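You operate a simulated robot arm through the tools that you are given. There is no shell and no other tool. Be economical: measure what you need, move in short steps, check, and stop when the job is done.

Carry out the task below with a simulated two-armed robot. There is one attempt and no reset: what you move stays moved.

TASK
Level the garland on the slab and put it back on the cradle.
Fine: lift it off the cradle with both hands, set it on the slab and rub it there; open the cradle arm first and shut it at the end; level = the pencil band is gone; leave the brush on its cleats. Where these are worked on the way, their far stop is far enough and under half their travel is too little: cradle arm.

The check looks at the end state, three seconds after you hand in, the way a careful person would. Anything else that was tipped, shoved, dropped, spilled or broken makes it a failure.

THE ROBOT
Two 7-joint arms with two-finger grippers on one trunk, on a base that drives. Base frame: it is fixed to the floor where the robot stands at the start and does not move with it; the origin is under the middle of the robot, x ahead of it, y to its left, z up. Units: mm, degrees, N and s.
The left shoulder is at the start at [60, 123, 970], the right one opposite. With the tool pointing down near the work surface each hand reaches from about 320 to 780 mm from the robot's upright axis, wherever it stands, measured 20 degrees to its own side. Places, roughly: cradle arm [700, 200, 800]; cream cradle top [700, 100, 800]; green brush (4x3x16 cm) [600, 700, 800]; slab top [800, 900, 800]. Payload 1.47 kg a hand.
The TCP of each hand is the grasp point between the finger pads, 16 mm short of the fingertips. In the tool frame z runs along the fingers and y along their closing line. The gripper opens to 87 mm. The gripper's body begins 55 mm behind the TCP.
Orientation is told as [roll, pitch, yaw] about the base's x, y, z axes, in that order, counted from this pose: with the fingers straight down and closing along the base's y, the tool's x points along the base's -x, its y along +y and its z along -z.

THE INTERFACE
- The arms move only by the tool step_arm. It takes "left_increments", "right_increments" or both (then of equal length, played together; a hand with none holds still); each is a list of rows, each a list of 7 numbers: the shift along the tool's x, y, z in mm, then the turn, a rotation vector about the tool's x, y, z in degrees, then the opening, from 0 (shut) to 1 (fully open). In form: [[dx, dy, dz, rx, ry, rz, hand], ...]. A call has 1 to 20 rows; each row is the pose to reach, as a shift and turn from the pose commanded when the call began, along the tool's axes at that moment. Rows are played at 5 a second. More than 50 mm and 8.6 degrees between two rows, or a gripper value outside its range, and nothing of the call is played. A pose out of reach is approached as far as the arm can. The call stops where the force on the tool passes 80 N (or 10 N more than at its start, if that is more) or the arm is blocked; 0.2 s more then pass. Each finger travels about 153 mm/s and halts on what it meets, pressing with about 28 N; the grip force reading is that of the motor and also rises with nothing between the fingers. The clock runs only during rows and for 0.2 s after the last one: add rows that repeat a pose to give the fingers time. It gives the time, the measured TCP pose, the force on the tool (base axes), the opening and the grip force at its end, in the units of the frame above (readings bear some noise), with the torque about the TCP (base axes, N m) and any sound that the robot's microphone picked up, and new pictures: "pictures" is both (left out), scene, wrist or none (wrist: the cameras of the hands that moved).
- Cameras (640 x 400 px; columns grow to the right, rows downward): "scene" is now at [88.9, 11.5, 1527.4]; the picture's right is [0.11, -0.99, 0.00], its down [-0.73, -0.08, -0.68] and it looks along [0.68, 0.07, -0.73] (base axes); focal length 265 px, centre (320, 200). "left" rides on the left gripper at [73, -12, -90] in its tool frame; the picture's right is [0.16, 0.99, 0.00], its down [-0.72, 0.12, -0.68] and it looks along [-0.67, 0.11, 0.73] (tool axes); focal length 247 px, centre (320, 200). "right" rides on the right gripper at [73, 12, -90] in its tool frame; the picture's right is [-0.16, 0.99, 0.00], its down [-0.72, -0.12, -0.68] and it looks along [-0.67, -0.11, 0.73] (tool axes); focal length 247 px, centre (320, 200). There is no depth. A picture from a camera that has moved, and an enlarged one, comes with that camera's place and axes in the base frame and with its lens.
- slide_trunk(by): slides the trunk up (or, below 0, down) by that many mm; the arms and the scene camera ride with it, the base frame stays. It gives what a move gives, with no picture.
- steer(legs): drives the robot by 1 to 6 legs, each [ahead, left, turn to the left] in mm, mm and degrees, along the robot's own axes; the way and the turn of a leg run together, so that a leg with both is an arc; at most 1500 mm and 180 degrees a leg. The arms and the cameras ride along, it lands a little off, and it stops where it bumps. It gives what a move gives, and a new picture of the scene camera.
- aim_head(pan, tilt): turns the head with the scene camera to pan (to the left, within 120 degrees either way) and tilt (down, from -29 to 69), counted from straight ahead of the robot. It gives what a move gives, and a new picture of the scene camera.
- enlarge(camera, box): a new picture of the part [left, top, right, bottom] of that camera's present view, enlarged. The clock stands still meanwhile.
- sign_off(): hands the job in; it is judged then, once.

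Go step by step. Nothing tells you exact positions but the pictures and the camera data: compare them with the known pose of the tool, close in by small moves and look again before you grip or let go. The budget is 120 turns and 260 pictures, counting those below and the enlarged ones. Unless the task says otherwise, let go and move clear before handing in, and close with one line.

The tools are called after "Call:" as a command line: name --argument value ..., lists and objects as JSON in quotes. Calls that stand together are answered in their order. step_arm: Moves the arms, as the interface text tells. Its arguments: {"type":"object","properties":{"left_increments":{"type":"array"},"right_increments":{"type":"array"},"pictures":{"type":"string","enum":["both","scene","wrist","none"]}},"required":[]} The other tools are called the same way: slide_trunk (by) slides the trunk up or down; steer (legs) drives the base; aim_head (pan, tilt) turns the head that bears the scene camera; enlarge (camera, box) takes an enlarged picture of a part of a camera's view; sign_off () hands the job in.

At the start:

```text
clock: 0.0
left_tool_pos: [405.1, 345.2, 1151.0]
left_tcp_rot: [-0.1, 0.1, 0.0]
left_ft_force: [-0.3, -0.8, 0.3]
left_ft_torque: [0.02, -0.01, -0.02]
left_grip_width: 87.2
left_finger_force: 0.1
right_tool_pos: [449.0, -121.3, 1062.9]
right_tcp_rot: [-0.1, 0.0, -0.1]
right_ft_force: [0.0, 0.2, -0.4]
right_ft_torque: [0.03, 0.03, -0.01]
right_grip_width: 87.0
right_finger_force: 0.0
trunk travel left (down, up): [-125.0, 105.0]
robot x, y, heading: [-3.5, -0.9, -0.1]
head pan, tilt: [6.3, 47.0]
```

scene: 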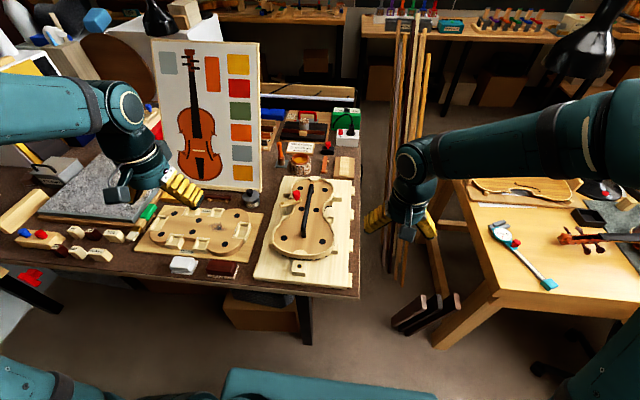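
right: 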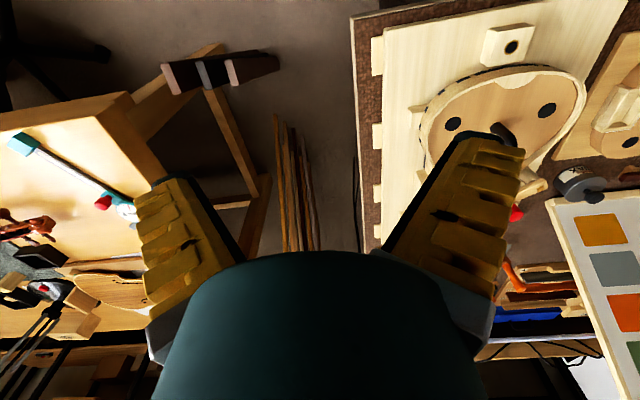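
left: 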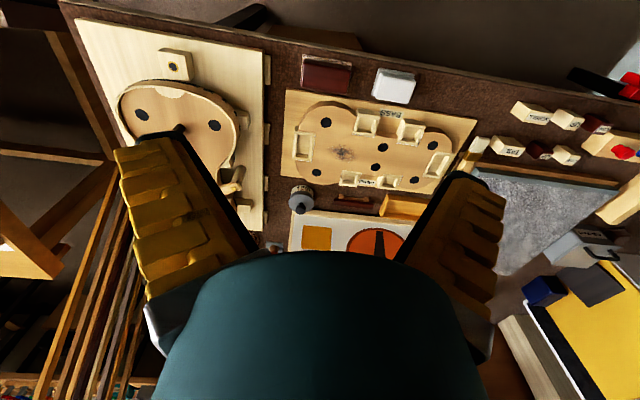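

I see the cradle with the violin-shaped garland and a dark arm across it, a mould in the middle, and the slab at far left. I'll enlarge the views first.

Call:
enlarge --camera "scene" --box '[240, 150, 370, 300]'

Call:
enlarge --camera "scene" --box '[0, 140, 200, 290]'

Call:
enlarge --camera "left" --box '[60, 20, 300, 240]'

```text
2.67 times, centred on (305, 225) of scene
camera zoom: at [88.9, 11.5, 1527.4], right [0.11, -0.99, 0.0], down [-0.73, -0.08, -0.68], along [0.68, 0.07, -0.73], focal length 706 px, centre (360, 133)
```

zoom: 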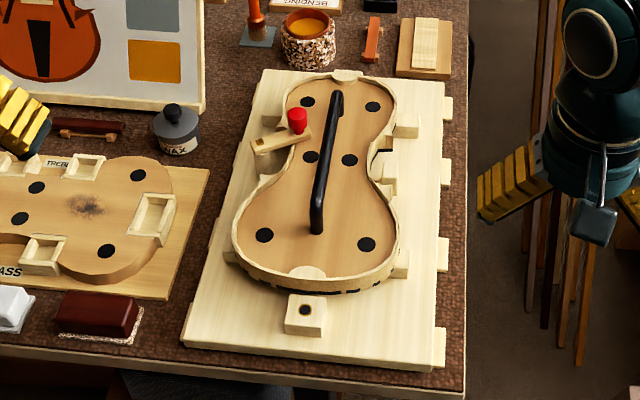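

```text
2.67 times, centred on (100, 215) of scene
camera zoom: at [88.9, 11.5, 1527.4], right [0.11, -0.99, 0.0], down [-0.73, -0.08, -0.68], along [0.68, 0.07, -0.73], focal length 706 px, centre (907, 160)
```

zoom: 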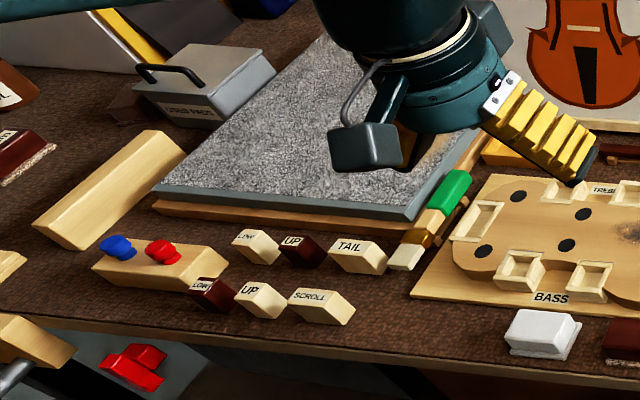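

```text
1.82 times, centred on (180, 130) of left
camera zoom: at [331.9, 332.6, 1239.6], right [-0.16, 0.99, 0.0], down [0.72, 0.12, 0.68], along [0.67, 0.11, -0.73], focal length 449 px, centre (574, 327)
```

zoom: 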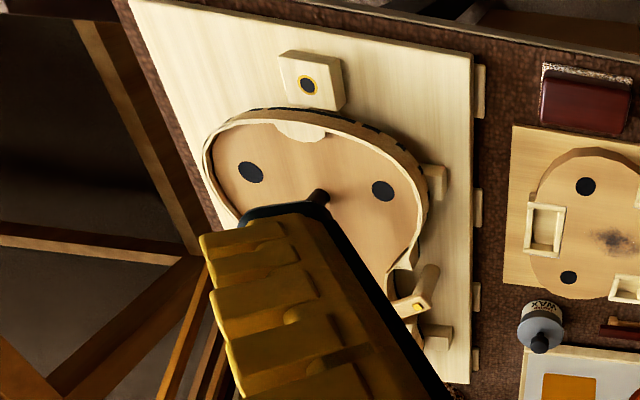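

Call:
step_arm --left_increments '[[-25, -20, 35, 0, 0, 0, 1], [-50, -40, 70, 0, 0, 0, 1], [-75, -60, 105, 0, 0, 0, 1], [-95, -80, 140, 0, 0, 0, 1]]' --pictures "wrist"

Call:
enlarge --camera "scene" --box '[265, 170, 345, 220]'

Call:
enlarge --camera "scene" --box '[255, 220, 345, 290]'

```text
clock: 1.0
left_tool_pos: [501.4, 264.1, 1009.4]
left_tcp_rot: [0.1, 0.0, 0.0]
left_ft_force: [-0.5, -0.6, 0.2]
left_ft_torque: [-0.05, -0.01, 0.0]
left_grip_width: 87.1
left_finger_force: 0.1
right_tool_pos: [449.9, -122.2, 1061.6]
right_tcp_rot: [0.0, 0.0, 0.1]
right_ft_force: [1.0, -0.5, -0.1]
right_ft_torque: [0.04, 0.01, 0.03]
right_grip_width: 87.3
right_finger_force: 0.0
trunk travel left (down, up): [-125.0, 105.0]
robot x, y, heading: [-0.9, -0.9, -0.0]
head pan, tilt: [6.3, 47.0]
camera left: at [426.9, 251.3, 1099.6], right [-0.16, 0.99, 0.0], down [0.72, 0.12, 0.68], along [0.67, 0.11, -0.73], focal length 247 px, centre (320, 200)
```

left: 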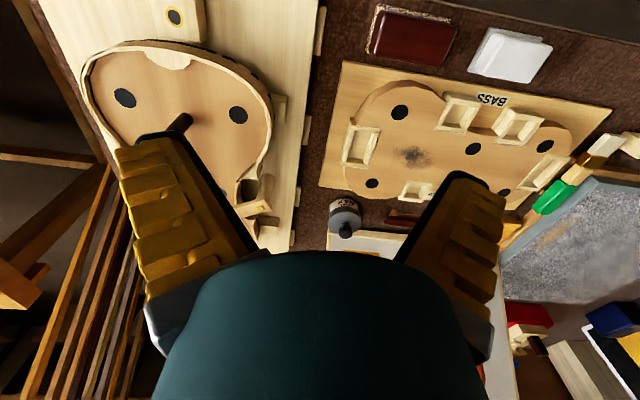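

```text
8.00 times, centred on (305, 195) of scene
camera zoom: at [89.9, 11.1, 1527.3], right [0.11, -0.99, 0.0], down [-0.73, -0.08, -0.68], along [0.68, 0.08, -0.73], focal length 2117 px, centre (440, 240)
```

zoom: 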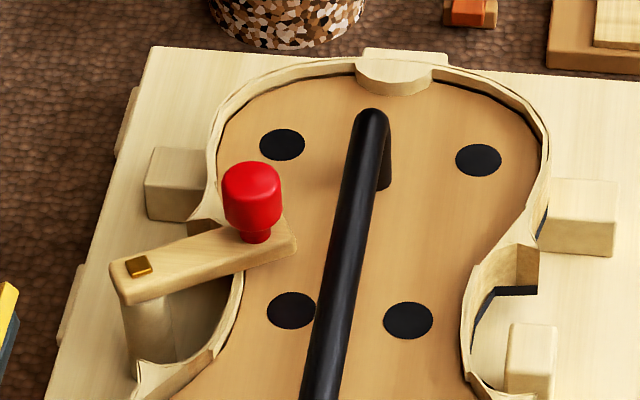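

```text
5.71 times, centred on (300, 255) of scene
camera zoom: at [89.9, 11.1, 1527.3], right [0.11, -0.99, 0.0], down [-0.73, -0.08, -0.68], along [0.68, 0.08, -0.73], focal length 1512 px, centre (434, -114)
```

zoom: 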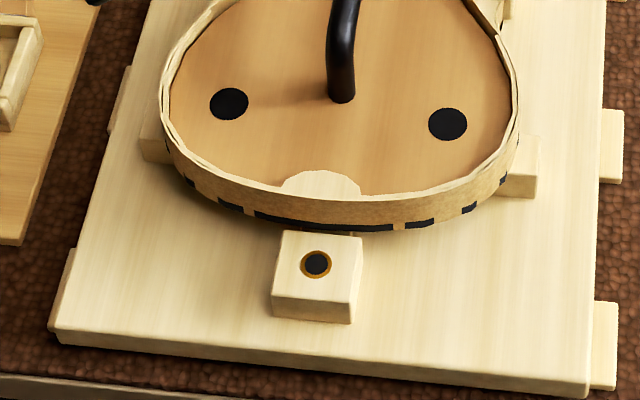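

Call:
step_arm --left_increments '[[-41, -20, 0, 0, 0, 0, 1], [-82, -40, 0, 0, 0, 0, 1], [-122, -60, 10, 0, 0, 0, 1], [-163, -80, 20, 0, 0, 0, 1], [-204, -99, 40, 0, 0, 0, 1], [-204, -99, 40, 0, 0, 0, 1]]' --pictures "wrist"

Call:
enlarge --camera "left" --box '[220, 20, 420, 145]'

```text
clock: 2.4
left_tool_pos: [701.8, 167.2, 970.8]
left_tcp_rot: [-0.1, 0.0, 0.0]
left_ft_force: [-0.5, 0.4, 0.9]
left_ft_torque: [0.0, 0.0, 0.0]
left_grip_width: 87.1
left_finger_force: 0.0
right_tool_pos: [447.7, -121.1, 1063.2]
right_tcp_rot: [0.0, 0.0, 0.0]
right_ft_force: [0.2, -0.5, 0.0]
right_ft_torque: [0.0, 0.0, 0.0]
right_grip_width: 87.1
right_finger_force: 0.1
trunk travel left (down, up): [-125.0, 105.0]
robot x, y, heading: [-2.6, 2.1, -0.1]
head pan, tilt: [6.3, 47.0]
camera left: at [629.4, 154.1, 1060.9], right [-0.16, 0.99, 0.0], down [0.72, 0.12, 0.68], along [0.67, 0.11, -0.73], focal length 247 px, centre (320, 200)
```

left: 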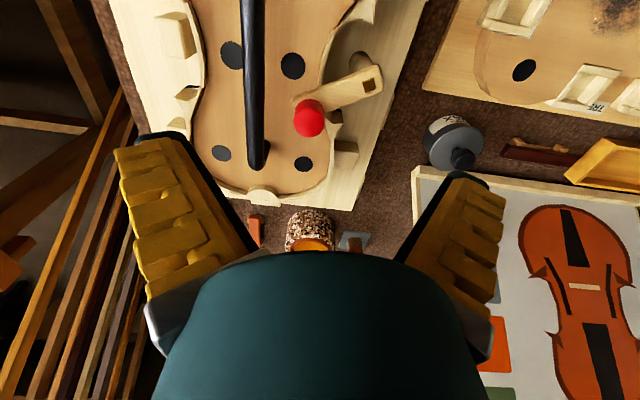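

```text
3.20 times, centred on (320, 82) of left
camera zoom: at [629.4, 154.1, 1060.9], right [-0.16, 0.99, 0.0], down [0.72, 0.12, 0.68], along [0.67, 0.11, -0.73], focal length 790 px, centre (320, 576)
```

zoom: 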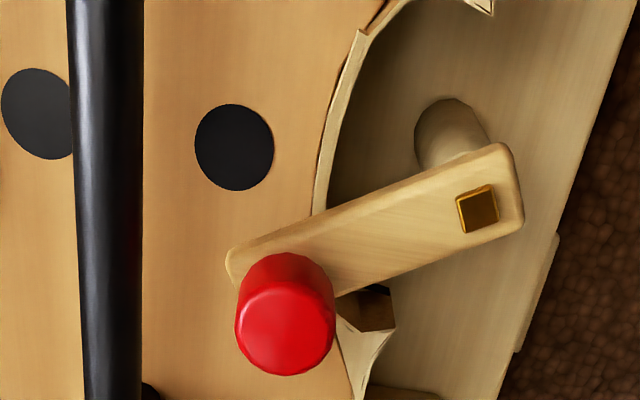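

Call:
step_arm --left_increments '[[-6, -3, 30, 0, 0, 0, 0.5], [-12, -7, 60, 0, 0, 0, 0.5], [-12, -7, 60, 0, 0, 0, 0.5]]' --pictures "both"

Call:
enlarge --camera "scene" --box '[250, 150, 346, 210]'

```text
clock: 3.2
left_tool_pos: [714.9, 159.4, 909.5]
left_tcp_rot: [0.0, 0.0, 0.0]
left_ft_force: [-0.4, -0.5, 0.0]
left_ft_torque: [0.02, -0.02, -0.01]
left_grip_width: 49.3
left_finger_force: 3.8
right_tool_pos: [448.9, -121.2, 1062.5]
right_tcp_rot: [0.0, 0.0, 0.1]
right_ft_force: [0.4, 0.5, 0.1]
right_ft_torque: [0.0, 0.01, 0.0]
right_grip_width: 86.9
right_finger_force: 0.1
trunk travel left (down, up): [-125.0, 105.0]
robot x, y, heading: [1.4, -1.7, 0.1]
head pan, tilt: [6.3, 47.0]
camera scene: at [88.4, 11.6, 1527.5], right [0.11, -0.99, 0.0], down [-0.73, -0.08, -0.68], along [0.68, 0.07, -0.73], focal length 265 px, centre (320, 200)
camera left: at [641.9, 147.0, 999.4], right [-0.16, 0.99, 0.0], down [0.72, 0.12, 0.68], along [0.67, 0.11, -0.73], focal length 247 px, centre (320, 200)
```

scene: 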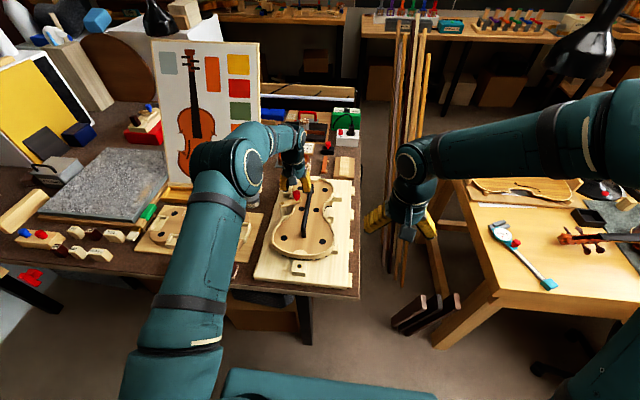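
left: 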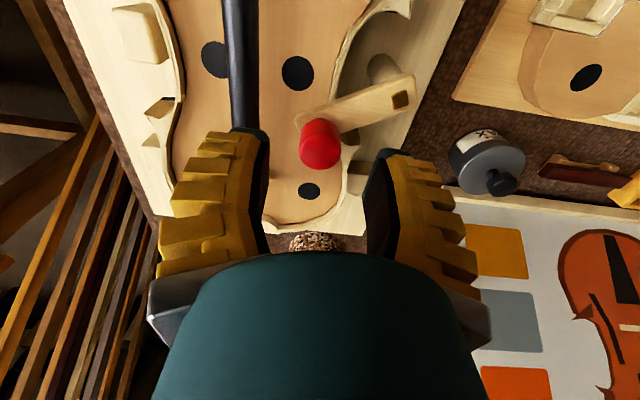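

```text
6.67 times, centred on (298, 180) of scene
camera zoom: at [88.4, 11.6, 1527.5], right [0.11, -0.99, 0.0], down [-0.73, -0.08, -0.68], along [0.68, 0.07, -0.73], focal length 1764 px, centre (467, 333)
```

zoom: 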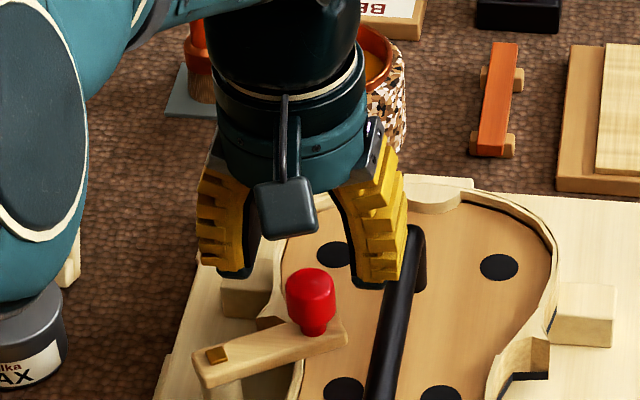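

Call:
step_arm --left_increments '[[2, 0, 15, 0, 0, 0, 0.5], [2, 0, 28, 0, 0, 0, 0.5], [2, 0, 28, 0, 0, 0, 0.5]]' --pictures "wrist"

Call:
enlarge --camera "scene" --box '[250, 150, 346, 210]'

```text
clock: 4.0
left_tool_pos: [713.1, 159.1, 881.3]
left_tcp_rot: [0.0, 0.0, -0.1]
left_ft_force: [0.0, -0.3, -0.5]
left_ft_torque: [-0.01, 0.03, -0.02]
left_grip_width: 49.2
left_finger_force: 4.1
right_tool_pos: [448.5, -121.5, 1062.4]
right_tcp_rot: [0.0, 0.0, 0.0]
right_ft_force: [-0.1, 0.3, 0.1]
right_ft_torque: [0.01, -0.02, 0.01]
right_grip_width: 87.0
right_finger_force: 0.1
trunk travel left (down, up): [-125.0, 105.0]
robot x, y, heading: [4.1, 1.7, -0.0]
head pan, tilt: [6.3, 47.0]
camera left: at [640.4, 146.6, 971.9], right [-0.16, 0.99, 0.0], down [0.72, 0.12, 0.68], along [0.67, 0.11, -0.73], focal length 247 px, centre (320, 200)
```

left: 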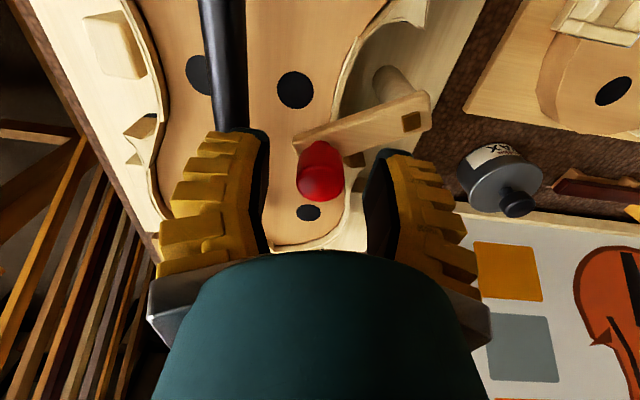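

```text
6.67 times, centred on (298, 180) of scene
camera zoom: at [88.8, 11.5, 1527.4], right [0.11, -0.99, 0.0], down [-0.73, -0.08, -0.68], along [0.68, 0.07, -0.73], focal length 1764 px, centre (467, 333)
```

zoom: 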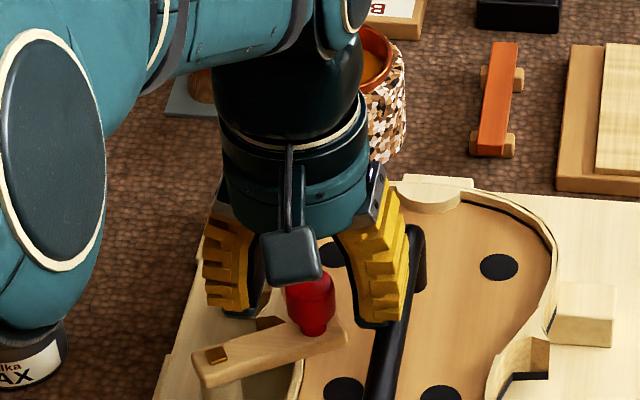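

Call:
step_arm --left_increments '[[0, 0, 0, 0, 0, 0, 0.1], [0, 0, 0, 0, 0, 0, 0.1], [-3.7, 2.2, 0, 0, 0, 0, 0.1], [-7.3, 4.7, 0, 0, 0, 0, 0.1]]' --pictures "wrist"

```text
clock: 5.0
left_tool_pos: [721.0, 163.5, 882.9]
left_tcp_rot: [-0.1, 0.0, 0.0]
left_ft_force: [-3.3, 0.2, 5.7]
left_ft_torque: [0.03, -0.16, 0.11]
left_grip_width: 17.0
left_finger_force: 30.4
right_tool_pos: [448.4, -120.9, 1062.7]
right_tcp_rot: [0.0, -0.1, 0.0]
right_ft_force: [-0.1, 0.0, 0.6]
right_ft_torque: [0.0, 0.01, 0.02]
right_grip_width: 87.2
right_finger_force: 0.1
trunk travel left (down, up): [-125.0, 105.0]
robot x, y, heading: [-1.0, -4.2, 0.2]
head pan, tilt: [6.3, 47.0]
camera left: at [647.4, 150.8, 972.8], right [-0.16, 0.99, 0.0], down [0.72, 0.12, 0.68], along [0.67, 0.11, -0.73], focal length 247 px, centre (320, 200)
```

left: 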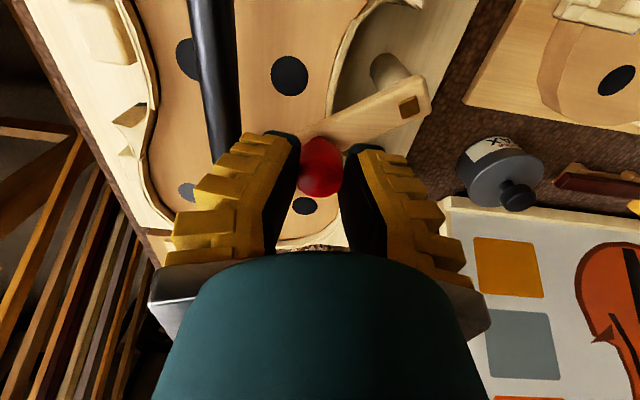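

Call:
step_arm --left_increments '[[-3.3, 2.8, 0, 0, 0, 0, 0.1], [-6.4, 5.8, 0, 0, 0, 0, 0.1], [-9.1, 9.2, 0, 0, 0, 0, 0.1], [-11.6, 12.7, 0, 0, 0, 0, 0.1], [-13.7, 16.5, 0, 0, 0, 0, 0.1], [-15.6, 20.4, 0, 0, 0, 0, 0.1]]' --pictures "wrist"

```text
clock: 6.4
left_tool_pos: [737.9, 181.9, 881.9]
left_tcp_rot: [-0.1, -0.2, -0.1]
left_ft_force: [21.7, -17.3, 6.3]
left_ft_torque: [-0.11, -0.12, 0.22]
left_grip_width: 13.2
left_finger_force: 30.0
right_tool_pos: [450.0, -122.5, 1062.4]
right_tcp_rot: [0.1, 0.1, -0.1]
right_ft_force: [-0.4, 0.8, 0.7]
right_ft_torque: [0.0, 0.0, -0.02]
right_grip_width: 87.3
right_finger_force: 0.0
trunk travel left (down, up): [-125.0, 105.0]
robot x, y, heading: [1.2, 2.3, -0.3]
head pan, tilt: [6.3, 47.0]
camera left: at [666.0, 168.6, 972.3], right [-0.16, 0.99, 0.0], down [0.72, 0.12, 0.68], along [0.67, 0.11, -0.73], focal length 247 px, centre (320, 200)
```

left: 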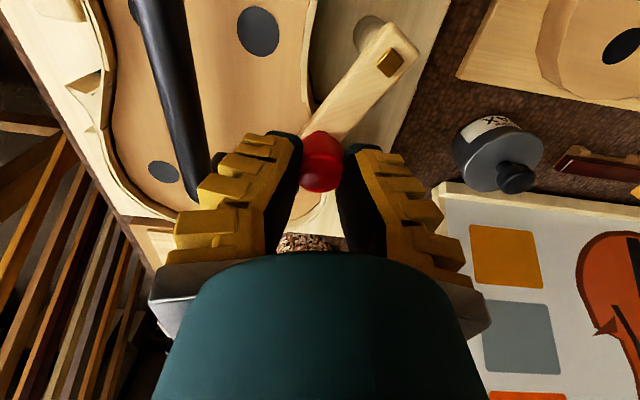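

Call:
step_arm --left_increments '[[0, 0, 0, 0, 0, 0, 0.27], [-3, 5, 0, 0, 0, 0, 0.27], [-5.7, 10.6, 0, 0, 0, 0, 0.27], [-6.3, 17.5, 0, 0, 0, 0, 0.27], [-6.3, 24.7, 0, 0, 0, -5, 0.27], [-5, 31.7, 0, 0, 0, -12.5, 0.27], [-3.2, 38.5, 0, 0, 0, -20, 0.27]]' --pictures "wrist"

```text
clock: 8.0
left_tool_pos: [739.9, 223.4, 880.8]
left_tcp_rot: [0.1, -0.1, 20.0]
left_ft_force: [0.0, 0.6, -0.6]
left_ft_torque: [-0.01, -0.02, -0.02]
left_grip_width: 30.2
left_finger_force: 4.5
right_tool_pos: [448.9, -120.0, 1062.2]
right_tcp_rot: [-0.1, 0.0, 0.0]
right_ft_force: [0.8, -0.4, -0.1]
right_ft_torque: [-0.01, -0.01, -0.02]
right_grip_width: 86.9
right_finger_force: 0.1
trunk travel left (down, up): [-125.0, 105.0]
robot x, y, heading: [-3.8, -1.5, 0.0]
head pan, tilt: [6.3, 47.0]
camera left: at [675.5, 185.8, 971.4], right [-0.49, 0.87, 0.0], down [0.64, 0.36, 0.68], along [0.59, 0.33, -0.73], focal length 247 px, centre (320, 200)
```

left: 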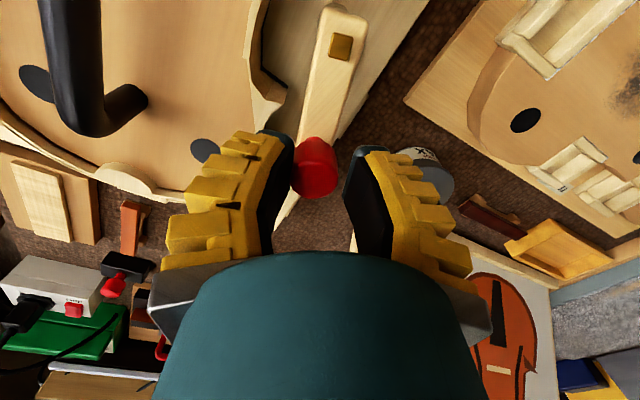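

Call:
step_arm --left_increments '[[0.5, 7, 0, 0, 0, -7.5, 0.27], [1.8, 14, 0, 0, 0, -15, 0.27], [4, 20.7, 0, 0, 0, -22.5, 0.27], [7.2, 27, 0, 0, 0, -30, 0.27], [11, 33, 0, 0, 0, -37.5, 0.27]]' --pictures "wrist"

```text
clock: 9.2
left_tool_pos: [721.6, 246.9, 885.0]
left_tcp_rot: [-0.3, -0.2, 57.5]
left_ft_force: [20.6, -19.7, 10.5]
left_ft_torque: [-0.46, -0.37, -0.33]
left_grip_width: 52.2
left_finger_force: 24.2
right_tool_pos: [449.7, -123.7, 1062.7]
right_tcp_rot: [0.1, -0.1, -0.1]
right_ft_force: [0.5, 1.1, -0.3]
right_ft_torque: [-0.05, 0.0, 0.01]
right_grip_width: 87.1
right_finger_force: 0.1
trunk travel left (down, up): [-125.0, 105.0]
robot x, y, heading: [-0.8, -0.8, -0.0]
head pan, tilt: [6.3, 47.0]
camera left: at [691.4, 177.3, 974.0], right [-0.92, 0.4, -0.01], down [0.29, 0.67, 0.68], along [0.28, 0.62, -0.73], focal length 247 px, centre (320, 200)
```

left: 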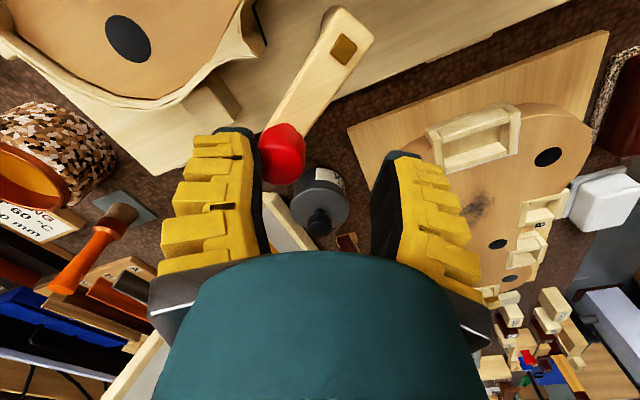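

Call:
enlarge --camera "left" --box '[200, 0, 440, 150]'

Call:
enlarge --camera "scene" --box '[250, 150, 346, 210]'

```text
2.67 times, centred on (320, 75) of left
camera zoom: at [691.4, 177.3, 974.0], right [-0.92, 0.4, -0.01], down [0.29, 0.67, 0.68], along [0.28, 0.62, -0.73], focal length 659 px, centre (320, 533)
```

zoom: 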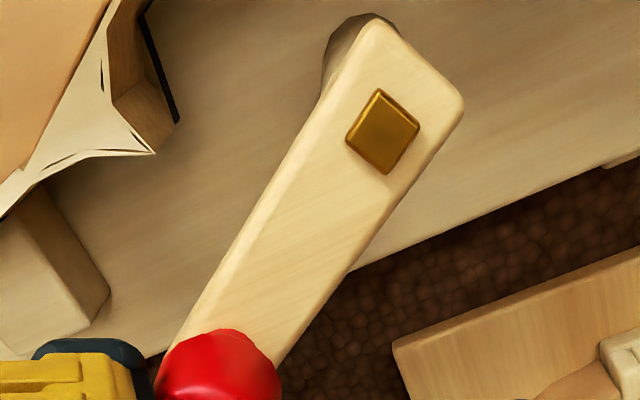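

```text
6.67 times, centred on (298, 180) of scene
camera zoom: at [90.1, 9.1, 1527.5], right [0.11, -0.99, 0.0], down [-0.73, -0.08, -0.68], along [0.68, 0.08, -0.73], focal length 1764 px, centre (467, 333)
```

zoom: 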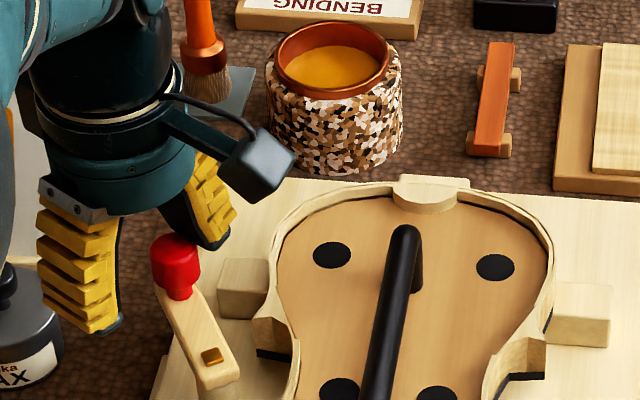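

Call:
step_arm --left_increments '[[0, -10, 0, 0, 0, 0, 0.5], [0, -10, -40, 0, 0, 0, 0.5], [0, -10, -80, 0, 0, 7, 0.5], [0, -10, -120, 0, 0, 15, 0.7], [0, -10, -150, 0, 0, 22, 0.7], [0, -10, -150, 0, 0, 29, 0.7], [0, -10, -150, 0, 0, 36, 0.7], [0, -10, -150, 0, 0, 43, 0.7], [0, -10, -150, 0, 0, 50, 0.7], [0, -10, -150, 0, 0, 57.5, 0.7]]' --pictures "scene"

Call:
aim_head --pan 0 --tilt 69

Call:
aim_head --pan 60 --tilt 47

```text
clock: 11.4
left_tool_pos: [726.9, 244.5, 1031.9]
left_tcp_rot: [0.1, 0.0, 0.0]
left_ft_force: [0.5, 0.5, -0.5]
left_ft_torque: [-0.02, 0.0, -0.01]
left_grip_width: 65.6
left_finger_force: 3.0
right_tool_pos: [448.8, -120.1, 1063.4]
right_tcp_rot: [0.0, 0.0, 0.0]
right_ft_force: [-0.1, 0.9, -1.1]
right_ft_torque: [-0.01, -0.03, 0.0]
right_grip_width: 87.2
right_finger_force: 0.1
trunk travel left (down, up): [-125.0, 105.0]
robot x, y, heading: [-0.4, 0.0, -0.0]
head pan, tilt: [6.3, 47.0]
camera scene: at [88.9, 11.6, 1527.4], right [0.11, -0.99, 0.0], down [-0.73, -0.08, -0.68], along [0.68, 0.07, -0.73], focal length 265 px, centre (320, 200)
```

scene: 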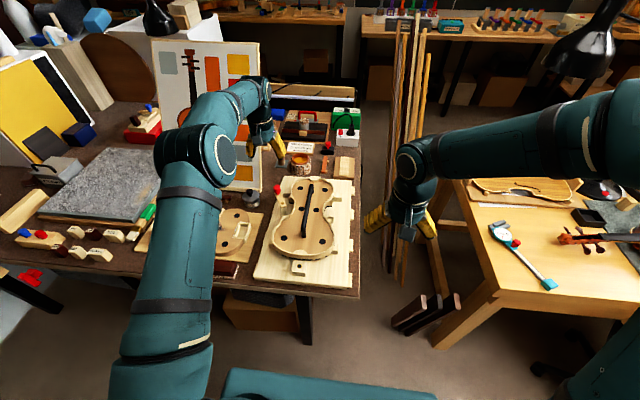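

```text
clock: 12.2
left_tool_pos: [727.0, 245.0, 1032.4]
left_tcp_rot: [-0.1, 0.0, 0.0]
left_ft_force: [-0.2, -0.2, 0.4]
left_ft_torque: [0.02, -0.03, 0.02]
left_grip_width: 65.5
left_finger_force: 3.2
right_tool_pos: [449.6, -120.8, 1061.2]
right_tcp_rot: [0.0, 0.0, 0.0]
right_ft_force: [0.1, 0.1, -0.3]
right_ft_torque: [-0.03, -0.02, 0.01]
right_grip_width: 86.9
right_finger_force: 0.0
trunk travel left (down, up): [-125.0, 105.0]
robot x, y, heading: [-0.1, 1.2, 0.1]
head pan, tilt: [0.0, 68.8]
camera scene: at [65.6, 2.8, 1501.4], right [0.0, -1.0, 0.0], down [-0.93, 0.0, -0.36], along [0.36, 0.0, -0.93], focal length 265 px, centre (320, 200)
```

scene: 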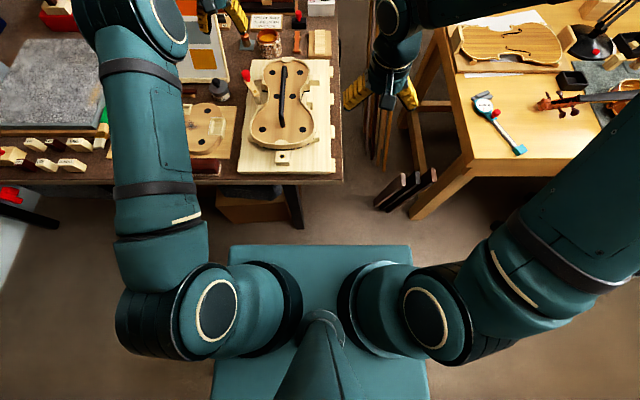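

```text
clock: 13.6
left_tool_pos: [726.5, 244.6, 1032.3]
left_tcp_rot: [0.1, -0.1, 0.2]
left_ft_force: [0.5, 0.9, -0.3]
left_ft_torque: [-0.02, 0.0, -0.02]
left_grip_width: 65.5
left_finger_force: 3.7
right_tool_pos: [449.1, -121.0, 1062.1]
right_tcp_rot: [-0.1, 0.0, 0.0]
right_ft_force: [0.1, -0.5, 0.5]
right_ft_torque: [0.0, -0.02, -0.03]
right_grip_width: 87.1
right_finger_force: 0.1
trunk travel left (down, up): [-125.0, 105.0]
robot x, y, heading: [2.5, 0.4, -0.1]
head pan, tilt: [60.0, 47.0]
camera scene: at [49.6, 71.8, 1527.4], right [0.87, -0.5, 0.0], down [-0.37, -0.63, -0.68], along [0.34, 0.59, -0.73], focal length 265 px, centre (320, 200)
```

scene: 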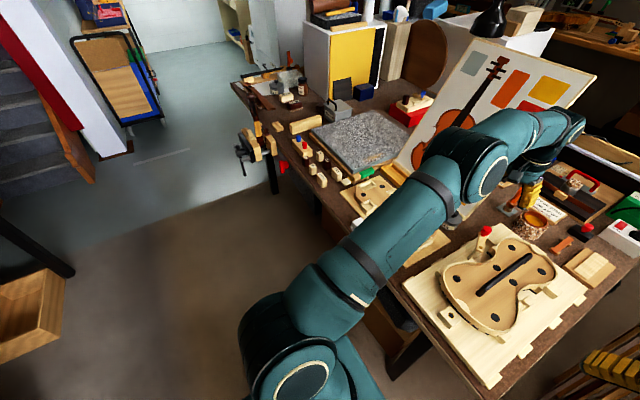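

Call:
step_arm --left_increments '[[-3, -25, 10, 0, 0, 0, 0.6], [-6, -50, 20, 0, 0, 0, 0.6], [-9, -80, 30, 0, 0, 0, 0.6], [-12, -110, 40, 0, 0, 0, 0.6], [-13, -130, 60, 0, 0, 0, 0.6], [-13, -130, 72, 0, 0, 0, 0.6], [-13, -130, 72, 0, 0, 0, 0.6]]' --right_increments '[[-20, 35, 10, 0, 0, 0, 0.6], [-40, 70, 20, 0, 0, 0, 0.6], [-60, 110, 30, 0, 0, 0, 0.6], [-80, 150, 40, 0, 0, 0, 0.6], [-100, 190, 50, 0, 0, 0, 0.6], [-120, 230, 60, 0, 0, 0, 0.6], [-126, 235, 62, 0, 0, 0, 0.6]]' --pictures "wrist"

Call:
aim_head --pan 10 --tilt 50

```text
clock: 15.3
left_tool_pos: [741.0, 167.2, 948.9]
left_tcp_rot: [0.2, 0.9, 4.3]
left_ft_force: [-0.1, -0.3, 0.2]
left_ft_torque: [-0.04, 0.03, 0.0]
left_grip_width: 57.4
left_finger_force: 3.9
right_tool_pos: [574.1, 102.0, 992.9]
right_tcp_rot: [-1.1, 0.8, -0.7]
right_ft_force: [0.0, -0.9, -1.5]
right_ft_torque: [-0.02, -0.02, -0.01]
right_grip_width: 57.3
right_finger_force: 3.3
trunk travel left (down, up): [-125.0, 105.0]
robot x, y, heading: [3.3, -0.7, 0.2]
head pan, tilt: [60.0, 47.0]
stopped in row 7 (left hand): the arm was blocked; the commanded pose is now the measured one
camera right: at [502.5, 115.5, 1082.9], right [0.17, 0.98, -0.02], down [0.73, -0.11, 0.67], along [0.66, -0.13, -0.74], focal length 247 px, centre (320, 200)
camera left: at [670.3, 148.2, 1038.8], right [-0.23, 0.97, 0.01], down [0.72, 0.17, 0.67], along [0.65, 0.16, -0.74], focal length 247 px, centre (320, 200)
```

right: 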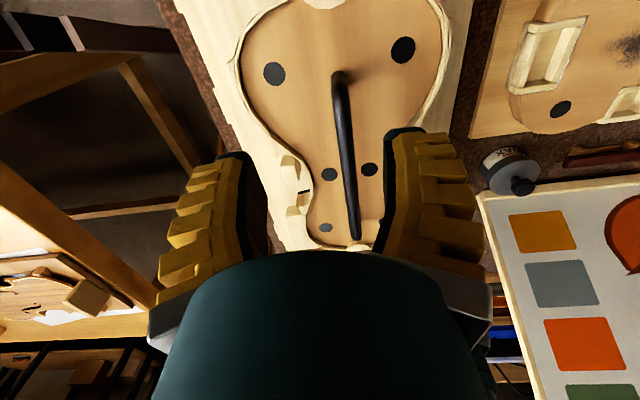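
left: 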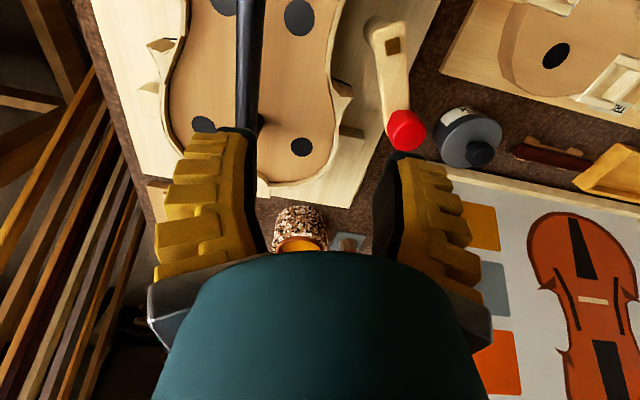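

```text
clock: 16.5
left_tool_pos: [740.5, 166.8, 948.2]
left_tcp_rot: [0.2, 0.7, 4.4]
left_ft_force: [-1.2, 0.5, -0.4]
left_ft_torque: [0.0, 0.0, -0.01]
left_grip_width: 57.4
left_finger_force: 3.4
right_tool_pos: [573.4, 102.2, 992.8]
right_tcp_rot: [-1.0, 0.9, -0.8]
right_ft_force: [-0.4, 0.7, 0.2]
right_ft_torque: [0.0, 0.01, 0.02]
right_grip_width: 57.4
right_finger_force: 3.4
trunk travel left (down, up): [-125.0, 105.0]
robot x, y, heading: [-1.1, 3.3, -0.2]
head pan, tilt: [10.0, 50.0]
camera scene: at [85.5, 16.2, 1523.4], right [0.17, -0.98, 0.0], down [-0.75, -0.13, -0.64], along [0.63, 0.11, -0.77], focal length 265 px, centre (320, 200)
```

scene: 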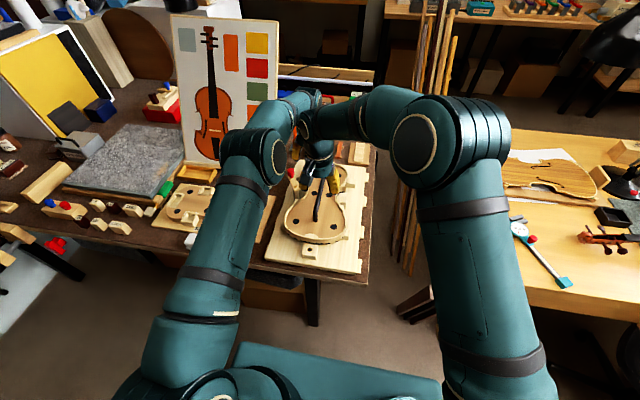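

Call:
step_arm --left_increments '[[0, 5, -20, 0, 0, 0, 0.6], [0, 10, -50, 0, 0, 1, 0.6], [30, 15, -60, 0, 0, 2, 0.6], [70, 20, -70, 4, -0.9, 3, 0.6], [110, 20, -80, 11, -0.9, 4.3, 0.6], [140, 20, -80, 18, -0.9, 4.3, 0.6], [140, 20, -80, 25, -0.9, 4.3, 0.6], [140, 20, -80, 25, -0.9, 4.3, 0.6]]' --right_increments '[[25, -30, -10, 0, 0, 0, 0.6], [50, -60, -20, 0, 0, 0, 0.6], [75, -90, -30, -1, -0.8, -0.7, 0.6], [100, -120, -40, -6, -0.8, -0.7, 0.6], [114, -150, -47, -12, -0.8, -0.7, 0.6], [114, -162, -47, -19, -0.8, -0.7, 0.6], [114, -162, -47, -26, -0.8, -0.7, 0.6], [114, -162, -47, -26, -0.8, -0.7, 0.6]]' --pictures "none"

```text
clock: 18.3
left_tool_pos: [600.5, 174.6, 1030.3]
left_tcp_rot: [-24.8, -1.0, 0.3]
left_ft_force: [0.5, 0.7, 0.3]
left_ft_torque: [0.01, 0.0, 0.0]
left_grip_width: 57.3
left_finger_force: 3.1
right_tool_pos: [458.6, -58.9, 1044.7]
right_tcp_rot: [25.1, -0.1, -0.1]
right_ft_force: [-0.6, 0.1, 0.8]
right_ft_torque: [0.02, -0.02, 0.01]
right_grip_width: 57.5
right_finger_force: 3.6
trunk travel left (down, up): [-125.0, 105.0]
robot x, y, heading: [-1.1, -2.1, -0.1]
head pan, tilt: [10.0, 50.0]
```

Both hands are tilted outward. Next I shift the robot left by about 114 mm so the bar lies in its middle plane.

Call:
steer --legs '[[0, 116, 0]]'

Call:
aim_head --pan 0 --tilt 50

```text
clock: 20.0
left_tool_pos: [601.5, 290.5, 1030.4]
left_tcp_rot: [-24.9, -0.9, 0.3]
left_ft_force: [-0.3, 0.1, 0.1]
left_ft_torque: [0.01, 0.0, -0.01]
left_grip_width: 57.1
left_finger_force: 3.4
right_tool_pos: [459.4, 57.4, 1044.5]
right_tcp_rot: [24.9, 0.0, -0.2]
right_ft_force: [0.6, 0.5, 0.5]
right_ft_torque: [-0.03, 0.04, 0.01]
right_grip_width: 57.2
right_finger_force: 3.8
trunk travel left (down, up): [-125.0, 105.0]
robot x, y, heading: [-0.1, 114.2, 0.0]
head pan, tilt: [10.0, 50.0]
camera scene: at [85.5, 132.4, 1523.3], right [0.17, -0.98, 0.0], down [-0.75, -0.13, -0.64], along [0.63, 0.11, -0.77], focal length 265 px, centre (320, 200)
```

scene: 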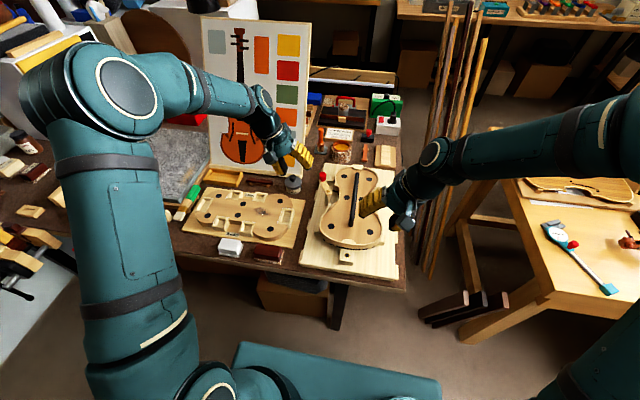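

```text
clock: 20.7
left_tool_pos: [600.6, 289.7, 1030.9]
left_tcp_rot: [-24.8, -0.9, 0.2]
left_ft_force: [0.3, -0.6, -0.6]
left_ft_torque: [0.03, -0.03, 0.0]
left_grip_width: 57.3
left_finger_force: 3.8
right_tool_pos: [459.3, 56.8, 1044.7]
right_tcp_rot: [25.0, 0.0, -0.2]
right_ft_force: [-0.6, 1.4, -0.2]
right_ft_torque: [-0.04, -0.01, -0.02]
right_grip_width: 57.5
right_finger_force: 3.5
trunk travel left (down, up): [-125.0, 105.0]
robot x, y, heading: [1.4, 116.3, 0.3]
head pan, tilt: [0.0, 50.0]
camera scene: at [86.7, 118.3, 1523.4], right [0.0, -1.0, 0.0], down [-0.77, 0.0, -0.64], along [0.64, 0.0, -0.77], focal length 265 px, centre (320, 200)
```

scene: 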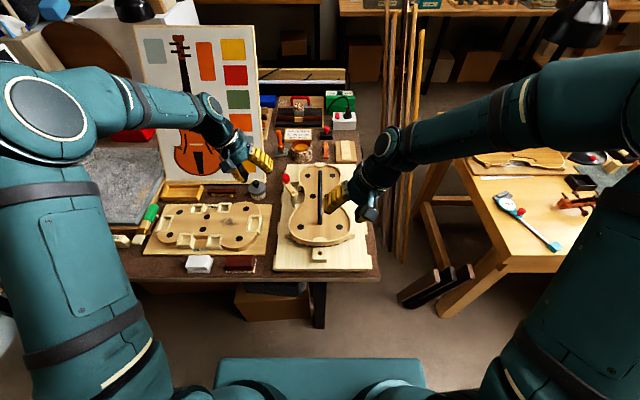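

Call:
enlarge --camera "scene" --box '[272, 155, 368, 215]'

Call:
enlarge --camera "scene" --box '[264, 195, 376, 265]'

Call:
enlarge --camera "left" --box '[0, 0, 640, 400]'

Call:
enlarge --camera "right" --box '[0, 0, 640, 400]'

```text
6.67 times, centred on (320, 185) of scene
camera zoom: at [86.7, 118.3, 1523.4], right [0.0, -1.0, 0.0], down [-0.77, 0.0, -0.64], along [0.64, 0.0, -0.77], focal length 1764 px, centre (320, 300)
```

zoom: 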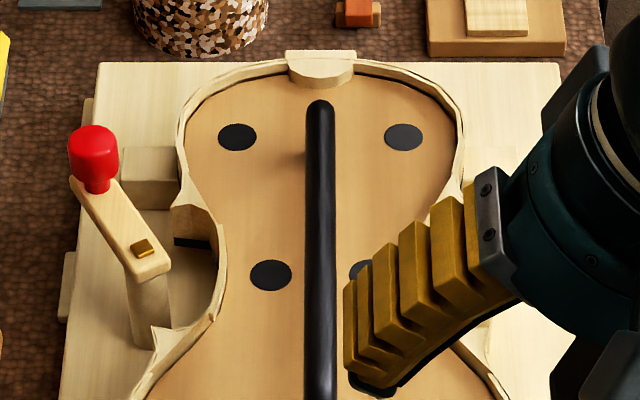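

```text
5.71 times, centred on (320, 230) of scene
camera zoom: at [86.7, 118.3, 1523.4], right [0.0, -1.0, 0.0], down [-0.77, 0.0, -0.64], along [0.64, 0.0, -0.77], focal length 1512 px, centre (320, 29)
```

zoom: 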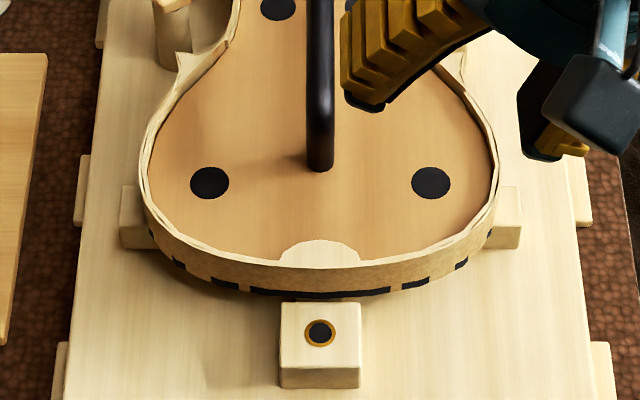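

```text
1.00 times, centred on (320, 200) of left (not enlarged: the box is as wide or as high as the picture)
camera zoom: at [526.7, 315.2, 1115.7], right [-0.16, 0.9, -0.42], down [0.71, 0.39, 0.58], along [0.68, -0.21, -0.7], focal length 247 px, centre (320, 200)
```

zoom: 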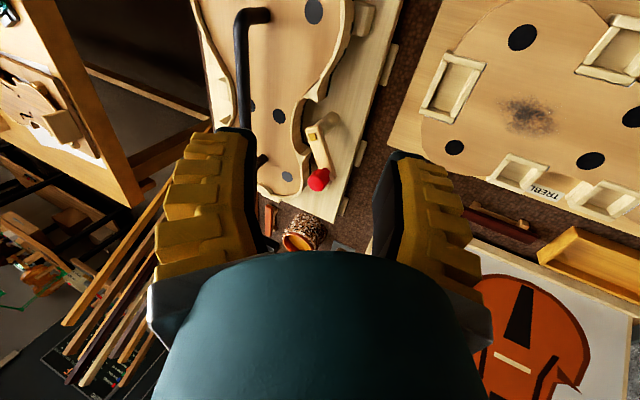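

```text
1.00 times, centred on (320, 200) of right (not enlarged: the box is as wide or as high as the picture)
camera zoom: at [385.5, 29.7, 1130.5], right [0.16, 0.89, 0.42], down [0.72, -0.4, 0.57], along [0.67, 0.21, -0.71], focal length 247 px, centre (320, 200)
```

zoom: 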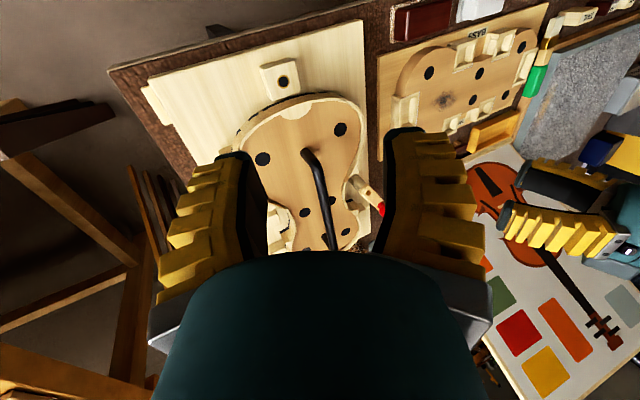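

Call:
step_arm --left_increments '[[-10, -25, 25, 0, 0, 0, 0.55], [-25, -45, 50, 0, 0, 0, 0.55], [-50, -65, 75, 0, 0, 0, 0.55], [-85, -80, 100, 0, 0, 0, 0.55], [-115, -86.6, 120, 0, 0, 0, 0.55], [-143, -86.6, 135, 0, 0, 0, 0.55], [-143, -86.6, 143, 0, 0, 0, 0.55], [-143, -86.6, 143, 0, 0, 0, 0.55]]' --right_increments '[[-20, -3, 16, 0, 0, 0, 0.55], [-40, -6, 32, 0, 0, 0, 0.55], [-60, -9, 48, 0, 0, 0, 0.55], [-80, -12, 64, 0, 0, 0, 0.55], [-100, -16, 80, 0, 0, 0, 0.55], [-120, -20, 96, 0, 0, 0, 0.55], [-138, -21.7, 108, 0, 0, 0, 0.55], [-138, -21.7, 108, 0, 0, 0, 0.55]]' --pictures "both"

Call:
enlarge --camera "scene" --box '[256, 155, 384, 235]'

```text
clock: 22.5
left_tool_pos: [748.2, 153.0, 940.3]
left_tcp_rot: [-24.8, -1.0, 0.3]
left_ft_force: [-0.3, 0.7, -0.4]
left_ft_torque: [0.0, 0.04, 0.02]
left_grip_width: 53.4
left_finger_force: 4.4
right_tool_pos: [598.6, 82.4, 937.0]
right_tcp_rot: [25.1, -0.1, -0.2]
right_ft_force: [-0.5, -0.2, -0.6]
right_ft_torque: [0.01, -0.02, 0.03]
right_grip_width: 53.4
right_finger_force: 3.3
trunk travel left (down, up): [-125.0, 105.0]
robot x, y, heading: [-1.8, 115.5, -0.2]
head pan, tilt: [0.0, 50.0]
camera scene: at [86.7, 118.2, 1523.4], right [0.0, -1.0, 0.0], down [-0.77, 0.0, -0.64], along [0.64, 0.0, -0.77], focal length 265 px, centre (320, 200)
camera right: at [524.1, 54.7, 1023.0], right [0.16, 0.89, 0.42], down [0.72, -0.4, 0.57], along [0.67, 0.21, -0.71], focal length 247 px, centre (320, 200)
camera left: at [673.0, 177.7, 1024.7], right [-0.16, 0.9, -0.42], down [0.71, 0.39, 0.58], along [0.68, -0.21, -0.7], focal length 247 px, centre (320, 200)
```

scene: 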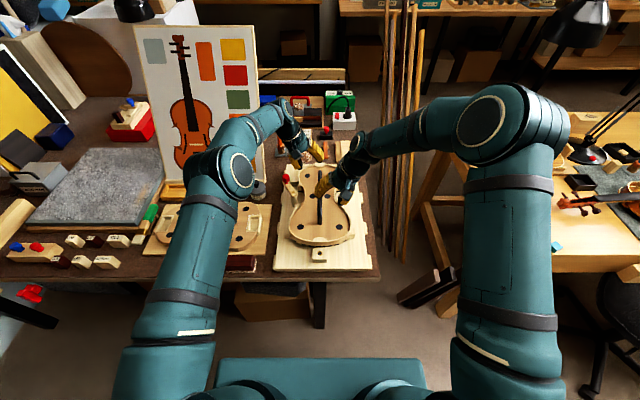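
right: 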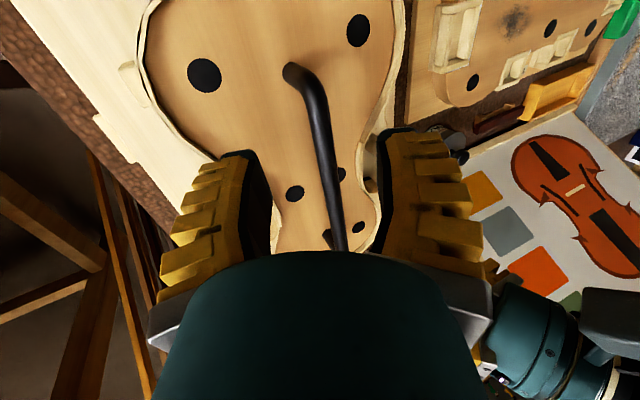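
left: 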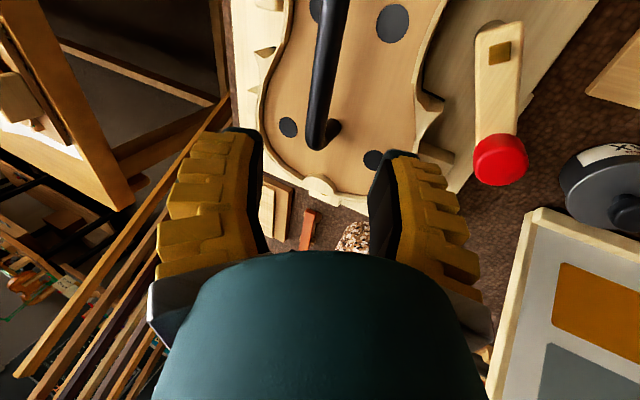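

```text
5.00 times, centred on (320, 195) of scene
camera zoom: at [86.7, 118.2, 1523.4], right [0.0, -1.0, 0.0], down [-0.77, 0.0, -0.64], along [0.64, 0.0, -0.77], focal length 1323 px, centre (320, 225)
```

zoom: 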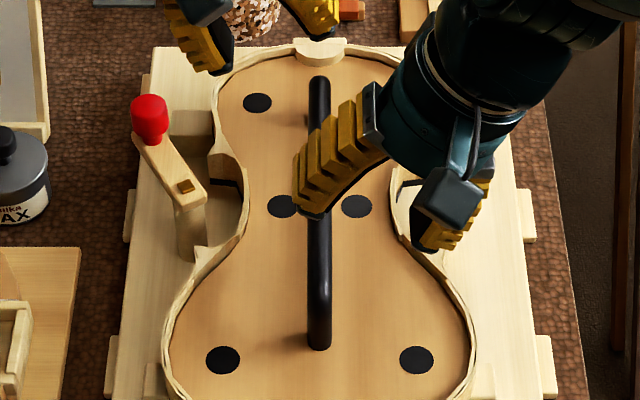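

Call:
step_arm --left_increments '[[3, -1, 30, 0, 0, 0, 0.55], [6, -1.3, 60, 0, 0, 0, 0.55], [6, -1.3, 60, 0, 0, 0, 0.55]]' --right_increments '[[-1, 1, 30, 0, 0, 0, 0.55], [-1.4, 1.3, 58, 0, 0, 0, 0.55], [-1.4, 1.3, 58, 0, 0, 0, 0.55]]' --pictures "wrist"

Call:
enlarge --camera "scene" --box '[256, 155, 384, 235]'

```text
clock: 23.3
left_tool_pos: [741.1, 125.4, 884.9]
left_tcp_rot: [-24.8, -1.0, 0.4]
left_ft_force: [0.5, -0.7, -0.3]
left_ft_torque: [0.04, 0.01, 0.02]
left_grip_width: 53.2
left_finger_force: 4.5
right_tool_pos: [598.5, 108.4, 884.6]
right_tcp_rot: [25.0, -0.1, -0.2]
right_ft_force: [-0.1, 0.4, 0.4]
right_ft_torque: [0.0, 0.0, 0.02]
right_grip_width: 53.5
right_finger_force: 3.8
trunk travel left (down, up): [-125.0, 105.0]
robot x, y, heading: [-0.1, 113.6, -0.3]
head pan, tilt: [0.0, 50.0]
camera right: at [525.0, 80.6, 971.1], right [0.16, 0.89, 0.42], down [0.72, -0.4, 0.57], along [0.67, 0.21, -0.71], focal length 247 px, centre (320, 200)
camera left: at [667.5, 151.3, 970.7], right [-0.16, 0.9, -0.42], down [0.71, 0.39, 0.58], along [0.69, -0.21, -0.7], focal length 247 px, centre (320, 200)
```

right: 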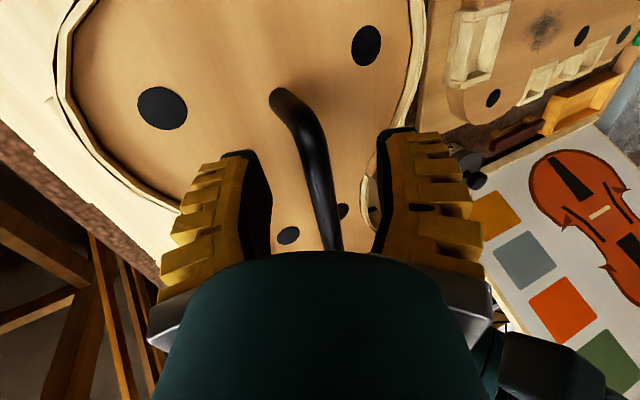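
left: 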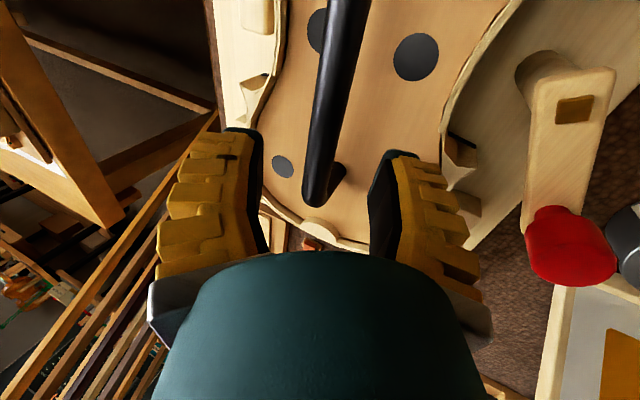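

```text
5.00 times, centred on (320, 195) of scene
camera zoom: at [86.3, 118.4, 1523.4], right [0.0, -1.0, 0.0], down [-0.77, 0.0, -0.64], along [0.64, 0.0, -0.77], focal length 1323 px, centre (320, 225)
```

zoom: 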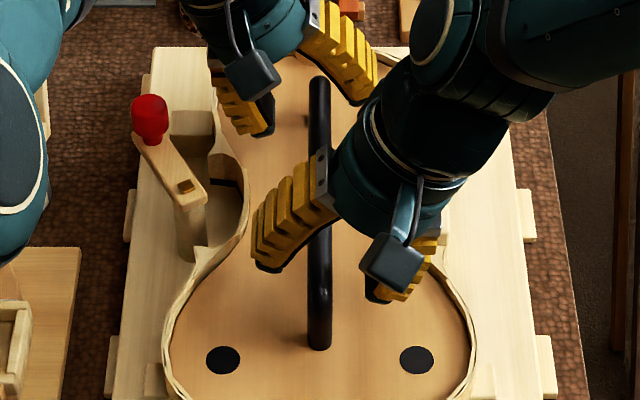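

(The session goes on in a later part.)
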